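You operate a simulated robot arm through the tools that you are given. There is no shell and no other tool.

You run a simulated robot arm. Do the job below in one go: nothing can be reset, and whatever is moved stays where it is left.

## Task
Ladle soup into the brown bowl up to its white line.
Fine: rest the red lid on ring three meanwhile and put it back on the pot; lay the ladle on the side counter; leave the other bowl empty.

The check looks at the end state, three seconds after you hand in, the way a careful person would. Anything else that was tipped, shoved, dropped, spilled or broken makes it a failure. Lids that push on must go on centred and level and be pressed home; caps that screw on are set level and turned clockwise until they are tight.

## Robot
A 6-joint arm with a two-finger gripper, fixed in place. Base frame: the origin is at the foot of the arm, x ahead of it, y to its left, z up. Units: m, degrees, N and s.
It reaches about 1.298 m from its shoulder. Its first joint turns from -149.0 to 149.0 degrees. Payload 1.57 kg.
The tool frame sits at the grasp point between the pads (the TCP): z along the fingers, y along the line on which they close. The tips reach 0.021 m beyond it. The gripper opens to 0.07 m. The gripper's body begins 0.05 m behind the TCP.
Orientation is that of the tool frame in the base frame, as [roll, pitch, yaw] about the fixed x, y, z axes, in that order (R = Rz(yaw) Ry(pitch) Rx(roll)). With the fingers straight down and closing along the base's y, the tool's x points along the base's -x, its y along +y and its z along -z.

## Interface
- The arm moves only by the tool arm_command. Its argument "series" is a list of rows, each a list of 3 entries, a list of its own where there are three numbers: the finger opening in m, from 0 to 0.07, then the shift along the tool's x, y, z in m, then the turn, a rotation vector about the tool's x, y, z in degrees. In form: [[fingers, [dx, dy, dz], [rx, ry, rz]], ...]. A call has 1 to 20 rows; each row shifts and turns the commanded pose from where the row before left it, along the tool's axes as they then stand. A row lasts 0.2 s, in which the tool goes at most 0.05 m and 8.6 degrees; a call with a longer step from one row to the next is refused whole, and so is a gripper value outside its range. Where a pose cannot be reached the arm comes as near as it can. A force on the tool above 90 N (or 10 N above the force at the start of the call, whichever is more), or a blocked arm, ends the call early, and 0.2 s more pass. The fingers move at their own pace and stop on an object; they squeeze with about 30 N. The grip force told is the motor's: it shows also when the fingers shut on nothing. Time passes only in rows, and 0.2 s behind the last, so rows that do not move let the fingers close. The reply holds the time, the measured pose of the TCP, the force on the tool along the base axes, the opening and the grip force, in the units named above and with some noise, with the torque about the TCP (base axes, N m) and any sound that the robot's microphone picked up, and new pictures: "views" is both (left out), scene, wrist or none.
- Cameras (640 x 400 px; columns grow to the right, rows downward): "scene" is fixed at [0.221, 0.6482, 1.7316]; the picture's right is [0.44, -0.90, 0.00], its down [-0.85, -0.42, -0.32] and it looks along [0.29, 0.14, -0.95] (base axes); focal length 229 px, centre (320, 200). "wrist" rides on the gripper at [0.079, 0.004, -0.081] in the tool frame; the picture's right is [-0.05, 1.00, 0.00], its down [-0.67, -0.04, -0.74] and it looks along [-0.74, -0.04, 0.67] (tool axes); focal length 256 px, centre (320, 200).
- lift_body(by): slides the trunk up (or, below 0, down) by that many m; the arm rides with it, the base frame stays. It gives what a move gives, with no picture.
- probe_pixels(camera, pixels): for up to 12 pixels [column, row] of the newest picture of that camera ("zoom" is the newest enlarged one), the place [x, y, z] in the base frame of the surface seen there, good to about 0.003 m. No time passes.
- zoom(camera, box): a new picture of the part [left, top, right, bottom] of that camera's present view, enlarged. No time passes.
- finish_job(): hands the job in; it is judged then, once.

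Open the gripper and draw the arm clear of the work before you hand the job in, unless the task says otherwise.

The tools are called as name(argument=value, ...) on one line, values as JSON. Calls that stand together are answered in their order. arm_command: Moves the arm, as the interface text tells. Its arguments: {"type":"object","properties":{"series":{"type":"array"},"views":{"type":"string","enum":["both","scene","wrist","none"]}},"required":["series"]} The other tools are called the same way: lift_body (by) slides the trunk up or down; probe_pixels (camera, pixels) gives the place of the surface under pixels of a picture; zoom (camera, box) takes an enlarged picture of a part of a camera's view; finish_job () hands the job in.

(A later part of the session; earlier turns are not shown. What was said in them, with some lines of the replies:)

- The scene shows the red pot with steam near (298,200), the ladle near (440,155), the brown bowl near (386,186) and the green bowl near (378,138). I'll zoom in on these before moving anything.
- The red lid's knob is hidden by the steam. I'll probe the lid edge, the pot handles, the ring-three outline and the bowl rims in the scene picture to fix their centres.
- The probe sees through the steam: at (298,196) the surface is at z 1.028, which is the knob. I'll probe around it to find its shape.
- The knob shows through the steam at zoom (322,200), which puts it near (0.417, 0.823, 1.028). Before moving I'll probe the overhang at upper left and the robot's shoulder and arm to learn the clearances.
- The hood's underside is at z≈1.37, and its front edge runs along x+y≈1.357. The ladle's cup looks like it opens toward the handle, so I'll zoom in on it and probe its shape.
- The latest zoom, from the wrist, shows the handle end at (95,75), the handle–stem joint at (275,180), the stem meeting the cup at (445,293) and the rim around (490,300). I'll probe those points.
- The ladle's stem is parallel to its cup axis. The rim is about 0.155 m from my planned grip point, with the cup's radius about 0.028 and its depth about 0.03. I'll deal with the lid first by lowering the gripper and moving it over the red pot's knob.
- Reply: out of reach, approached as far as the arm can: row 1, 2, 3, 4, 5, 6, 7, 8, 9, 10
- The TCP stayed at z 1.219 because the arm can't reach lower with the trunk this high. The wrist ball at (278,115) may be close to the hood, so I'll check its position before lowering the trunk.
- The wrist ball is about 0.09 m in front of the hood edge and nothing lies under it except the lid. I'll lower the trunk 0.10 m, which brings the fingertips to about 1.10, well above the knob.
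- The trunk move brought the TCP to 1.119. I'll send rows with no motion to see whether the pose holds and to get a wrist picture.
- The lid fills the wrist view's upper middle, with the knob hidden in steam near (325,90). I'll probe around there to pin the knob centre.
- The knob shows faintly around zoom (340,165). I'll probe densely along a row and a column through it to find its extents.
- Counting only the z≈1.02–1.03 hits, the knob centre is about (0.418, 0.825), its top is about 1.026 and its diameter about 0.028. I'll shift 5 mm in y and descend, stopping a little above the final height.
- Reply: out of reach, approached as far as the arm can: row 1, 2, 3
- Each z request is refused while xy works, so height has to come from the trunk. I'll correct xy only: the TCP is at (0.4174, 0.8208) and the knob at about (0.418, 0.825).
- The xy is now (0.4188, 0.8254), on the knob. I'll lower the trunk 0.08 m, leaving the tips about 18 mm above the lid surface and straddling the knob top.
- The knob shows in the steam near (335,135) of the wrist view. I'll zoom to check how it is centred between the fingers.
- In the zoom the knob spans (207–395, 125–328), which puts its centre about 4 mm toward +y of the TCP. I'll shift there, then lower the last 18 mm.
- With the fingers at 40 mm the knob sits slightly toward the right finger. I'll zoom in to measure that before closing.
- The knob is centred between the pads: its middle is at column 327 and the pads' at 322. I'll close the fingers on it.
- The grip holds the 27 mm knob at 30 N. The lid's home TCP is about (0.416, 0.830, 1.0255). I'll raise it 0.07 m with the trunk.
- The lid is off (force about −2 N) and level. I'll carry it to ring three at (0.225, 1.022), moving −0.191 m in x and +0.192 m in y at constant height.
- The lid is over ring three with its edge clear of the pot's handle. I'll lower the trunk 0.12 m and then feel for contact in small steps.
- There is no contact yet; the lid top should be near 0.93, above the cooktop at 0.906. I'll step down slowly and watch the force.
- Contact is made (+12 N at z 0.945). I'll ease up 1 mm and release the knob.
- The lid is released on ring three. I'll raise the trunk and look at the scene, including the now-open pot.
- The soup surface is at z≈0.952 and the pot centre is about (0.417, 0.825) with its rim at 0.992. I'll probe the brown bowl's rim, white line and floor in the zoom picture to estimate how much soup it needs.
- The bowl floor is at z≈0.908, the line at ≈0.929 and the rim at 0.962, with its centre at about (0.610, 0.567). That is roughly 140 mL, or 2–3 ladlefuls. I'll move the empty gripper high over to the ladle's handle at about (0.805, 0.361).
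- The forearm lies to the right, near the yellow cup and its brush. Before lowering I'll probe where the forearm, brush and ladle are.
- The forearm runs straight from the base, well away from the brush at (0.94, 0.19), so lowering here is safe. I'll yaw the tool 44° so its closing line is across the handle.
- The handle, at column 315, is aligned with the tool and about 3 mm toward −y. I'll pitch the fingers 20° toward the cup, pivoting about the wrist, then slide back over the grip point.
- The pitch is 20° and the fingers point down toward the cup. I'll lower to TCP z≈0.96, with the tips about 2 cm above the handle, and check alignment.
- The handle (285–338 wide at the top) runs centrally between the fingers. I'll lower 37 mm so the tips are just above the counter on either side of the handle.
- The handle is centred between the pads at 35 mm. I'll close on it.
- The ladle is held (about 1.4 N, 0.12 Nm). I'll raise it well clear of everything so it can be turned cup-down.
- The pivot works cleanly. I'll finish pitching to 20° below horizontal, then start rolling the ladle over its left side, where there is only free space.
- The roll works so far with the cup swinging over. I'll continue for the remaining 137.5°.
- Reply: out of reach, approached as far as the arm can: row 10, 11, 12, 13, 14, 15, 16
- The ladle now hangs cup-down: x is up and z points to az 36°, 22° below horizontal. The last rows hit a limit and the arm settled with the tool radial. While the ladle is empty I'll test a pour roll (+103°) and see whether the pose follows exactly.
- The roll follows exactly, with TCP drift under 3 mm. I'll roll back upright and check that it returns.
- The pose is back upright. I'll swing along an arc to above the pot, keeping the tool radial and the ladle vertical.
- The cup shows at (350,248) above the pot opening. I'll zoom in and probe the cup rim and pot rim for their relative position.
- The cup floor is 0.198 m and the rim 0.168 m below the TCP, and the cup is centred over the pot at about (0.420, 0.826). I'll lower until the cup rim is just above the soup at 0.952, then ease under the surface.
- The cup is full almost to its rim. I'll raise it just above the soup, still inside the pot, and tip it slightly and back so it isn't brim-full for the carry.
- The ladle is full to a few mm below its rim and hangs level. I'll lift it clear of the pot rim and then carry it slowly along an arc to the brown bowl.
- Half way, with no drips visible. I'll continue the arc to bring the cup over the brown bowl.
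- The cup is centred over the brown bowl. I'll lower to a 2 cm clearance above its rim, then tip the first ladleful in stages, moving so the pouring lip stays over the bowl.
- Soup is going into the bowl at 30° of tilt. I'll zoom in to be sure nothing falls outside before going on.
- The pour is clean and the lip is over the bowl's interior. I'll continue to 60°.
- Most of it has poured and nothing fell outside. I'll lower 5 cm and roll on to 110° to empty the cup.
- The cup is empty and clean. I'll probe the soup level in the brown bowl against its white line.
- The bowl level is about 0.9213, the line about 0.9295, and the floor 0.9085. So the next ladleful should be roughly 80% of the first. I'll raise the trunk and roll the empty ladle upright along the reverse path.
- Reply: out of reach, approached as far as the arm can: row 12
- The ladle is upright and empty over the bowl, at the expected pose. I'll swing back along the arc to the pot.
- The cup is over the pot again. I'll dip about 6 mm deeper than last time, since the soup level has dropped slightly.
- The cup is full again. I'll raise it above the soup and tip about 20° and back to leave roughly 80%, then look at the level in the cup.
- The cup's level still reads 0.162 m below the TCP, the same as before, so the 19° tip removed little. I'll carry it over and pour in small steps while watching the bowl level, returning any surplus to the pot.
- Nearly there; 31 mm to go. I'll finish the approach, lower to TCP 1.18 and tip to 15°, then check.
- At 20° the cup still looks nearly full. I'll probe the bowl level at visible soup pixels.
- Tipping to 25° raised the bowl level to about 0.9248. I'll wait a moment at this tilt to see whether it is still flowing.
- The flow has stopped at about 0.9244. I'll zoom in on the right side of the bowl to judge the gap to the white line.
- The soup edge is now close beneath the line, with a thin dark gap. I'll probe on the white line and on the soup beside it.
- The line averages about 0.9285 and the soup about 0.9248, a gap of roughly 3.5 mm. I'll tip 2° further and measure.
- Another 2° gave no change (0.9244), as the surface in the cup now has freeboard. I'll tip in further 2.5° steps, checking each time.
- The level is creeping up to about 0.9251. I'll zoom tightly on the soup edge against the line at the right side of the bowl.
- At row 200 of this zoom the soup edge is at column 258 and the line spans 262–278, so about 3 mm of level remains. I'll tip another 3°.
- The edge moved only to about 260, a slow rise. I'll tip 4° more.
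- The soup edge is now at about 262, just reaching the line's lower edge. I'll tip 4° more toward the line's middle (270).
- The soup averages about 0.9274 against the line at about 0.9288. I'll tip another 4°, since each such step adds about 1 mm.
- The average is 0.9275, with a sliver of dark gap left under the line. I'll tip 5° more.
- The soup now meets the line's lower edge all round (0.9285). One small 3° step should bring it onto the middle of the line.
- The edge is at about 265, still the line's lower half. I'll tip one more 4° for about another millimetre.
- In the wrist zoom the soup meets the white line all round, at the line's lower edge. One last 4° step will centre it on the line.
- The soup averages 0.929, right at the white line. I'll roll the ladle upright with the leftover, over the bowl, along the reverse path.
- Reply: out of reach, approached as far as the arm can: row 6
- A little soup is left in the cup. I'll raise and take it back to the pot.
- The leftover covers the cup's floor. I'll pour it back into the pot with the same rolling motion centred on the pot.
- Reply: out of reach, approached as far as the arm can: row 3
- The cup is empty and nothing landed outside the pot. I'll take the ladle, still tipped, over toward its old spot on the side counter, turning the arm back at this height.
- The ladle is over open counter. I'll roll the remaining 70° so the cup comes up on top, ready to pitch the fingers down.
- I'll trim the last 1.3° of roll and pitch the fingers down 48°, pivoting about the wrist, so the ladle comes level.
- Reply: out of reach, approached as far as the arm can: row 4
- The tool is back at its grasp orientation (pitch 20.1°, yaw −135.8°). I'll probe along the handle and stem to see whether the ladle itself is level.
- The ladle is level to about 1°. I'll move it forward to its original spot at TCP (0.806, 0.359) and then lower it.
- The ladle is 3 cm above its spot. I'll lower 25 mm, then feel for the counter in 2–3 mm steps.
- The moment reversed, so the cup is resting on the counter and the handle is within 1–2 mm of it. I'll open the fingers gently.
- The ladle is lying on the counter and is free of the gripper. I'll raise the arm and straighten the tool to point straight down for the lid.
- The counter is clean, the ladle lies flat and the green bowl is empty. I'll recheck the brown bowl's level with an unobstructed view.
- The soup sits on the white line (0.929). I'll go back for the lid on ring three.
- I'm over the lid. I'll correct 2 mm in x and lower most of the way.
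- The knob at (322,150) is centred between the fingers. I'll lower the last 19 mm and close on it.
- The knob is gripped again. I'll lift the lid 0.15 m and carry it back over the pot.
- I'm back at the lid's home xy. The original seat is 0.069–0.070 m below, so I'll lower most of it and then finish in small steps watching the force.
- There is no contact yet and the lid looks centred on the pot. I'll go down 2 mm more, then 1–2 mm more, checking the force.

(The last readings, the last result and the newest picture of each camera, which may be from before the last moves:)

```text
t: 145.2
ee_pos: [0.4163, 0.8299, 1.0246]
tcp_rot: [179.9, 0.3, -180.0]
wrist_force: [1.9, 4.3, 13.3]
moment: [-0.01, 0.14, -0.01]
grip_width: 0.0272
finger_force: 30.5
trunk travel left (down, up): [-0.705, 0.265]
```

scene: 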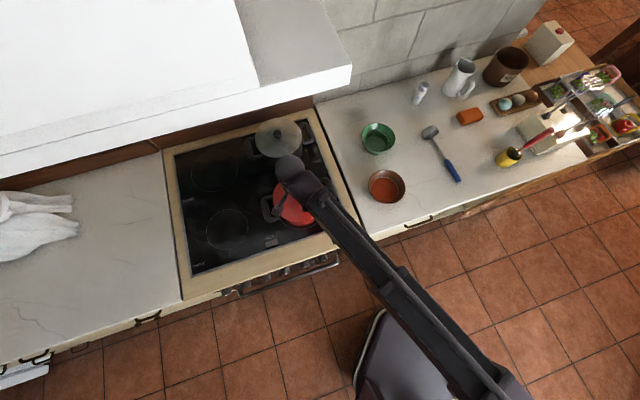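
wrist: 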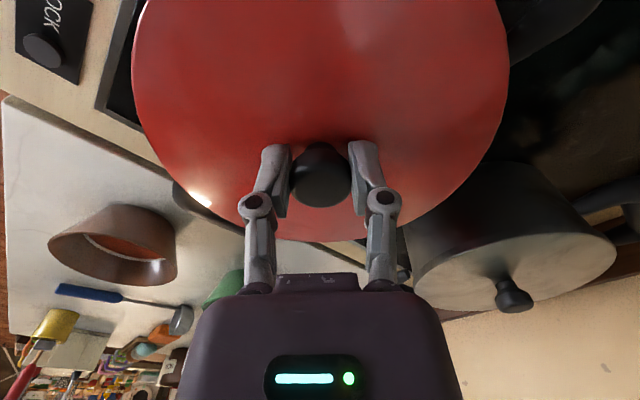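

Contact at 13 N, and the height matches the original seat within 2 mm. I'll ease off 1 mm, release, and inspect the lid.

lift_body(by=0.001)

arm_command(series=[[0.035, [0, 0, 0], [0, 0, 0]], [0.055, [0, 0, 0], [0, 0, 0]], [0.055, [0, 0, 0], [0, 0, 0]], [0.055, [0, 0, 0], [0, 0, 0]]], views="wrist")

lift_body(by=0.08)

arm_command(series=[[0.055, [0.01, 0, 0], [0, 0, 0]]])

```text
t: 145.7
ee_pos: [0.4158, 0.8282, 1.0239]
tcp_rot: [-179.9, 0.2, -180.0]
wrist_force: [-0.4, 0.0, -0.9]
moment: [0.06, -0.07, -0.04]
grip_width: 0.0273
finger_force: 30.0
trunk travel left (down, up): [-0.706, 0.264]
```

```text
t: 146.7
ee_pos: [0.4164, 0.8281, 1.0243]
tcp_rot: [-180.0, 0.2, 179.9]
wrist_force: [-0.7, 0.2, -0.5]
moment: [0.0, 0.02, -0.01]
grip_width: 0.055
finger_force: 0.1
trunk travel left (down, up): [-0.706, 0.264]
```

wrist: 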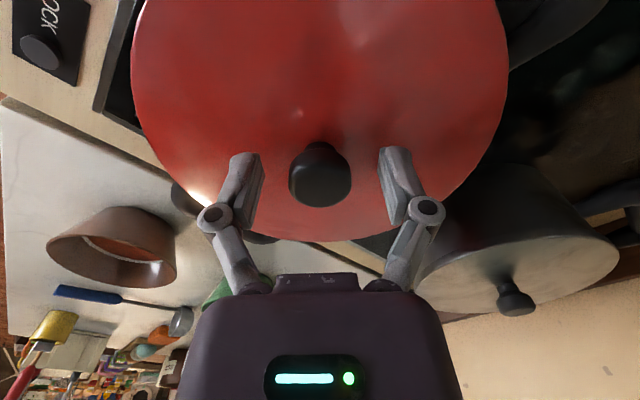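

```text
t: 147.9
ee_pos: [0.4173, 0.8295, 1.1056]
tcp_rot: [-180.0, 0.2, 179.9]
wrist_force: [-1.0, 0.1, -0.4]
moment: [-0.01, 0.0, -0.02]
grip_width: 0.0551
finger_force: 0.0
trunk travel left (down, up): [-0.786, 0.184]
```

```text
t: 148.3
ee_pos: [0.4062, 0.8291, 1.1041]
tcp_rot: [-180.0, 0.1, -180.0]
wrist_force: [-0.1, 0.4, -0.5]
moment: [-0.04, -0.02, -0.03]
grip_width: 0.0547
finger_force: 0.1
trunk travel left (down, up): [-0.786, 0.184]
```

scene: 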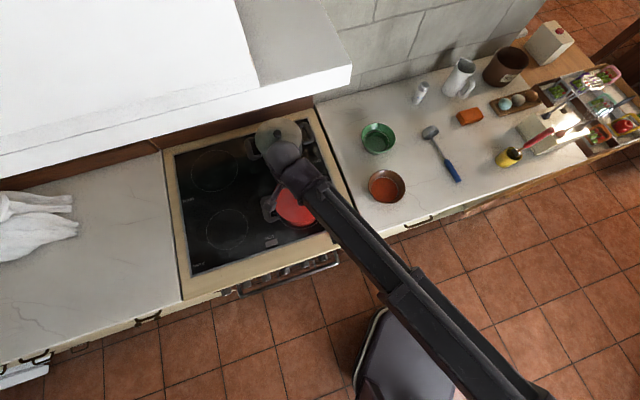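
wrist: 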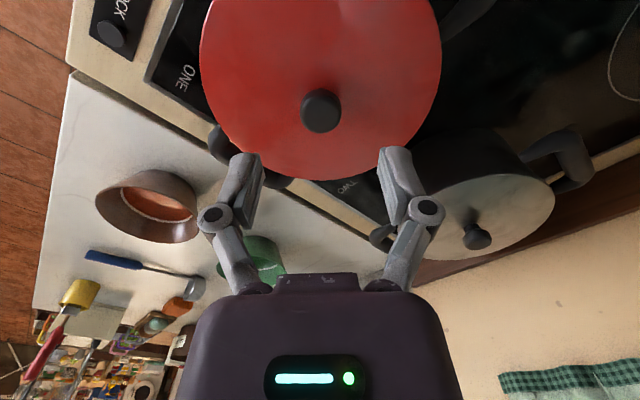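

The lid is released and on the pot. I'll draw the arm back to its starting area so the scene camera has a clear view of the lid.

arm_command(series=[[0.055, [-0.0104, -0.0446, 0], [0, 0, 0]], [0.055, [-0.0104, -0.0446, 0], [0, 0, 0]], [0.055, [-0.0104, -0.0446, 0], [0, 0, 0]], [0.055, [-0.0104, -0.0446, 0], [0, 0, 0]], [0.055, [-0.0104, -0.0446, 0], [0, 0, 0]], [0.055, [-0.0104, -0.0446, 0], [0, 0, 0]], [0.055, [-0.0104, -0.0446, 0], [0, 0, 0]], [0.055, [-0.0104, -0.0446, 0], [0, 0, 0]], [0.055, [-0.0104, -0.0446, 0], [0, 0, 0]], [0.055, [-0.0104, -0.0446, 0], [0, 0, 0]]])

zoom(camera="scene", box=[250, 160, 350, 240])

probe_pixels(camera="scene", pixels=[[298, 180], [280, 200], [318, 198], [300, 214], [298, 195], [285, 188], [312, 185], [288, 212], [312, 210], [300, 205]])

```text
t: 150.5
ee_pos: [0.5112, 0.3828, 1.1056]
tcp_rot: [179.9, 0.1, 180.0]
wrist_force: [-0.8, -0.6, 0.3]
moment: [0.01, -0.03, -0.04]
grip_width: 0.0549
finger_force: 0.1
trunk travel left (down, up): [-0.786, 0.184]
```

scene: 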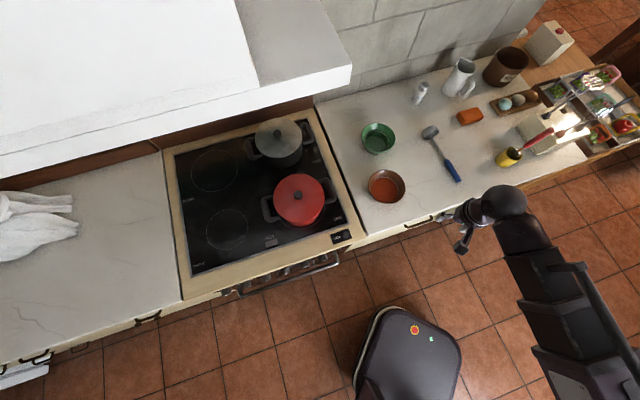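
wrist: 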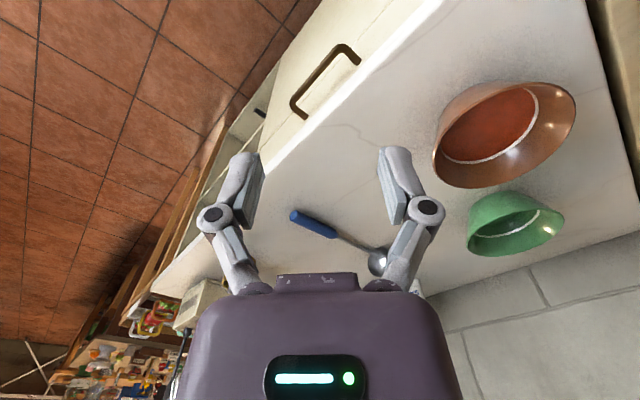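

```text
5.00 times, centred on (300, 200) of scene
```

zoom: 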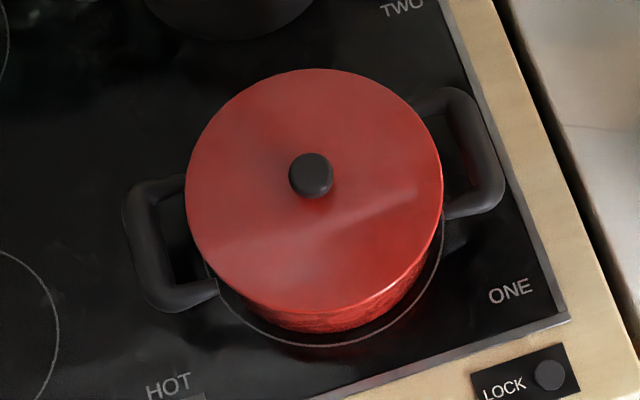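

```text
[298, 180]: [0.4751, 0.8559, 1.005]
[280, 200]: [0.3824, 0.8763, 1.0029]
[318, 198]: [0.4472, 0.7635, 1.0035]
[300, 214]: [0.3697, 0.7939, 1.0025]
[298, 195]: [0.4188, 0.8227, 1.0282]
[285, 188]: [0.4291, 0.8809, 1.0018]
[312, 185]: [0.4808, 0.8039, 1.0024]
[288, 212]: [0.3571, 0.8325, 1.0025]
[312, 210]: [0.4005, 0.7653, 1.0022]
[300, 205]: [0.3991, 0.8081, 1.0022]
```

The lid looks centred and level, with the knob at 1.028 as at the start. I'll check for probe bias using the grey lid as a reference, and compare several red-lid points and the pot's side.

probe_pixels(camera="scene", pixels=[[278, 140], [276, 133], [298, 178], [276, 205], [322, 200], [300, 216], [300, 222], [292, 190], [310, 180], [290, 215], [315, 212], [329, 190]])

zoom(camera="scene", box=[258, 165, 338, 225])

zoom(camera="scene", box=[160, 100, 360, 280])

```text
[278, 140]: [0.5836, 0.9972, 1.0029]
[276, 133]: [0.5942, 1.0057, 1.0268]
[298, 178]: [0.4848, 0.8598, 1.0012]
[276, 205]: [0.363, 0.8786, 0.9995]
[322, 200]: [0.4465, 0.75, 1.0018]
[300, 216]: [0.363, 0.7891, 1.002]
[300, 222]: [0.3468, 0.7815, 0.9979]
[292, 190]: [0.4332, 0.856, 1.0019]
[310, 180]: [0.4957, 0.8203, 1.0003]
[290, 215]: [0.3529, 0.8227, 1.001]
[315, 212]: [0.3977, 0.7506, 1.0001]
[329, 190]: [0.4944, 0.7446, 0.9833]
```

```text
6.67 times, centred on (298, 195) of scene
```

zoom: 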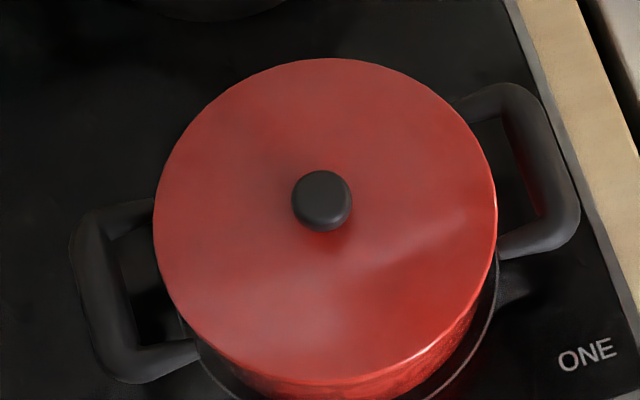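

```text
2.22 times, centred on (260, 190) of scene
```

zoom: 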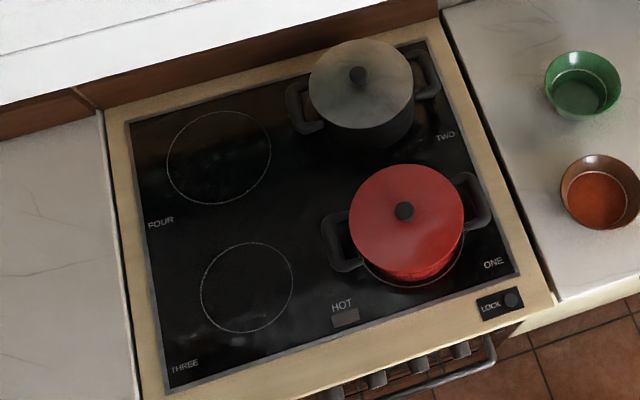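

Heights match the start (about 1.001) and the lid is within 2 mm of its first position. I notice faint marks near ring three, so I'll zoom in to make sure they are only reflections, and check the counter between pot and bowl.

zoom(camera="scene", box=[190, 150, 290, 260])

zoom(camera="scene", box=[310, 120, 480, 230])

```text
3.64 times, centred on (240, 205) of scene
```

zoom: 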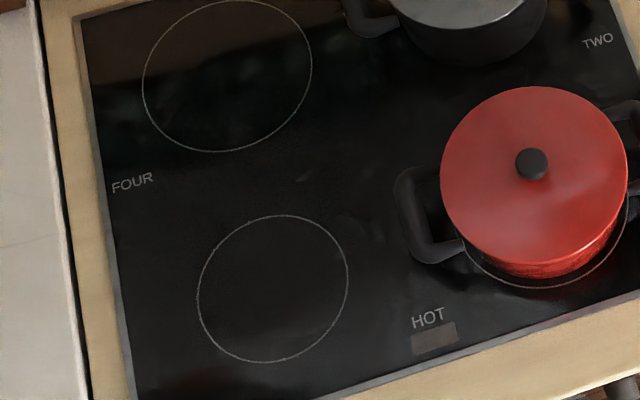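

```text
3.64 times, centred on (395, 175) of scene
```

zoom: 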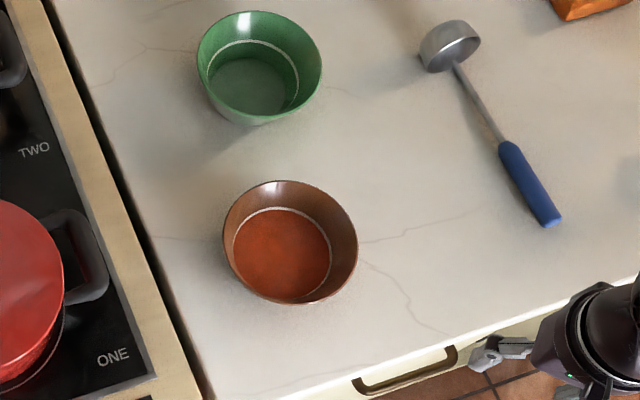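

The cooktop and counter are clean, the lid is home, the soup is at the line, the ladle is lying flat and the green bowl is empty. I'll raise the arm to its starting height with the gripper open and hand in.

lift_body(by=0.11)

arm_command(series=[[0.07, [0, 0, 0], [0, 0, 0]], [0.07, [0, 0, 0], [0, 0, 0]]], views="scene")

```text
t: 151.9
ee_pos: [0.5108, 0.3838, 1.2149]
tcp_rot: [180.0, 0.2, -180.0]
wrist_force: [0.4, 0.8, 0.5]
moment: [0.0, 0.02, 0.01]
grip_width: 0.0551
finger_force: 0.1
trunk travel left (down, up): [-0.896, 0.074]
```

```text
t: 152.5
ee_pos: [0.5112, 0.3837, 1.215]
tcp_rot: [-180.0, 0.2, -180.0]
wrist_force: [0.7, 0.5, -0.3]
moment: [0.02, 0.0, 0.01]
grip_width: 0.07
finger_force: 0.1
trunk travel left (down, up): [-0.896, 0.074]
```

scene: 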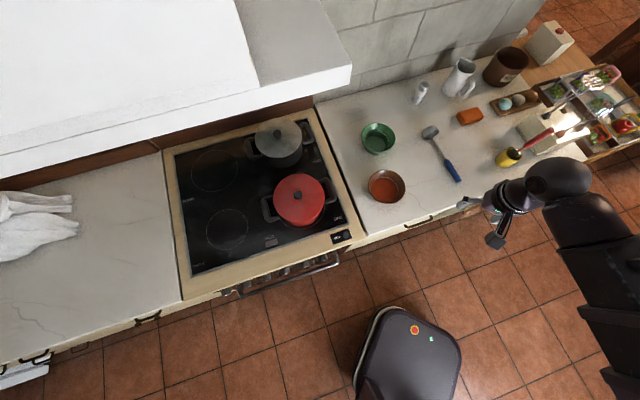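

The arm is clear, the gripper is open, and everything in the picture is in place. Handing in.

finish_job()

```text
The job is handed in.
```

The brown bowl is filled with soup to its white line, and I've handed the job in. The check's result hasn't come back.

- **Soup:** It took two ladlefuls. The soup measures about 0.929 m high, the same as the line to within about a millimetre. I poured what was left in the ladle back into the pot.
- **Lid:** The red lid rested on ring three meanwhile. It is now back on the pot, level, and within about 2 mm of where it started.
- **Ladle:** It is lying flat on the side counter, close to its original spot.
- **Everything else:** The green bowl is empty. I saw no spills on the cooktop or counter and knocked nothing over.

The arm is back at its starting position with the gripper open.
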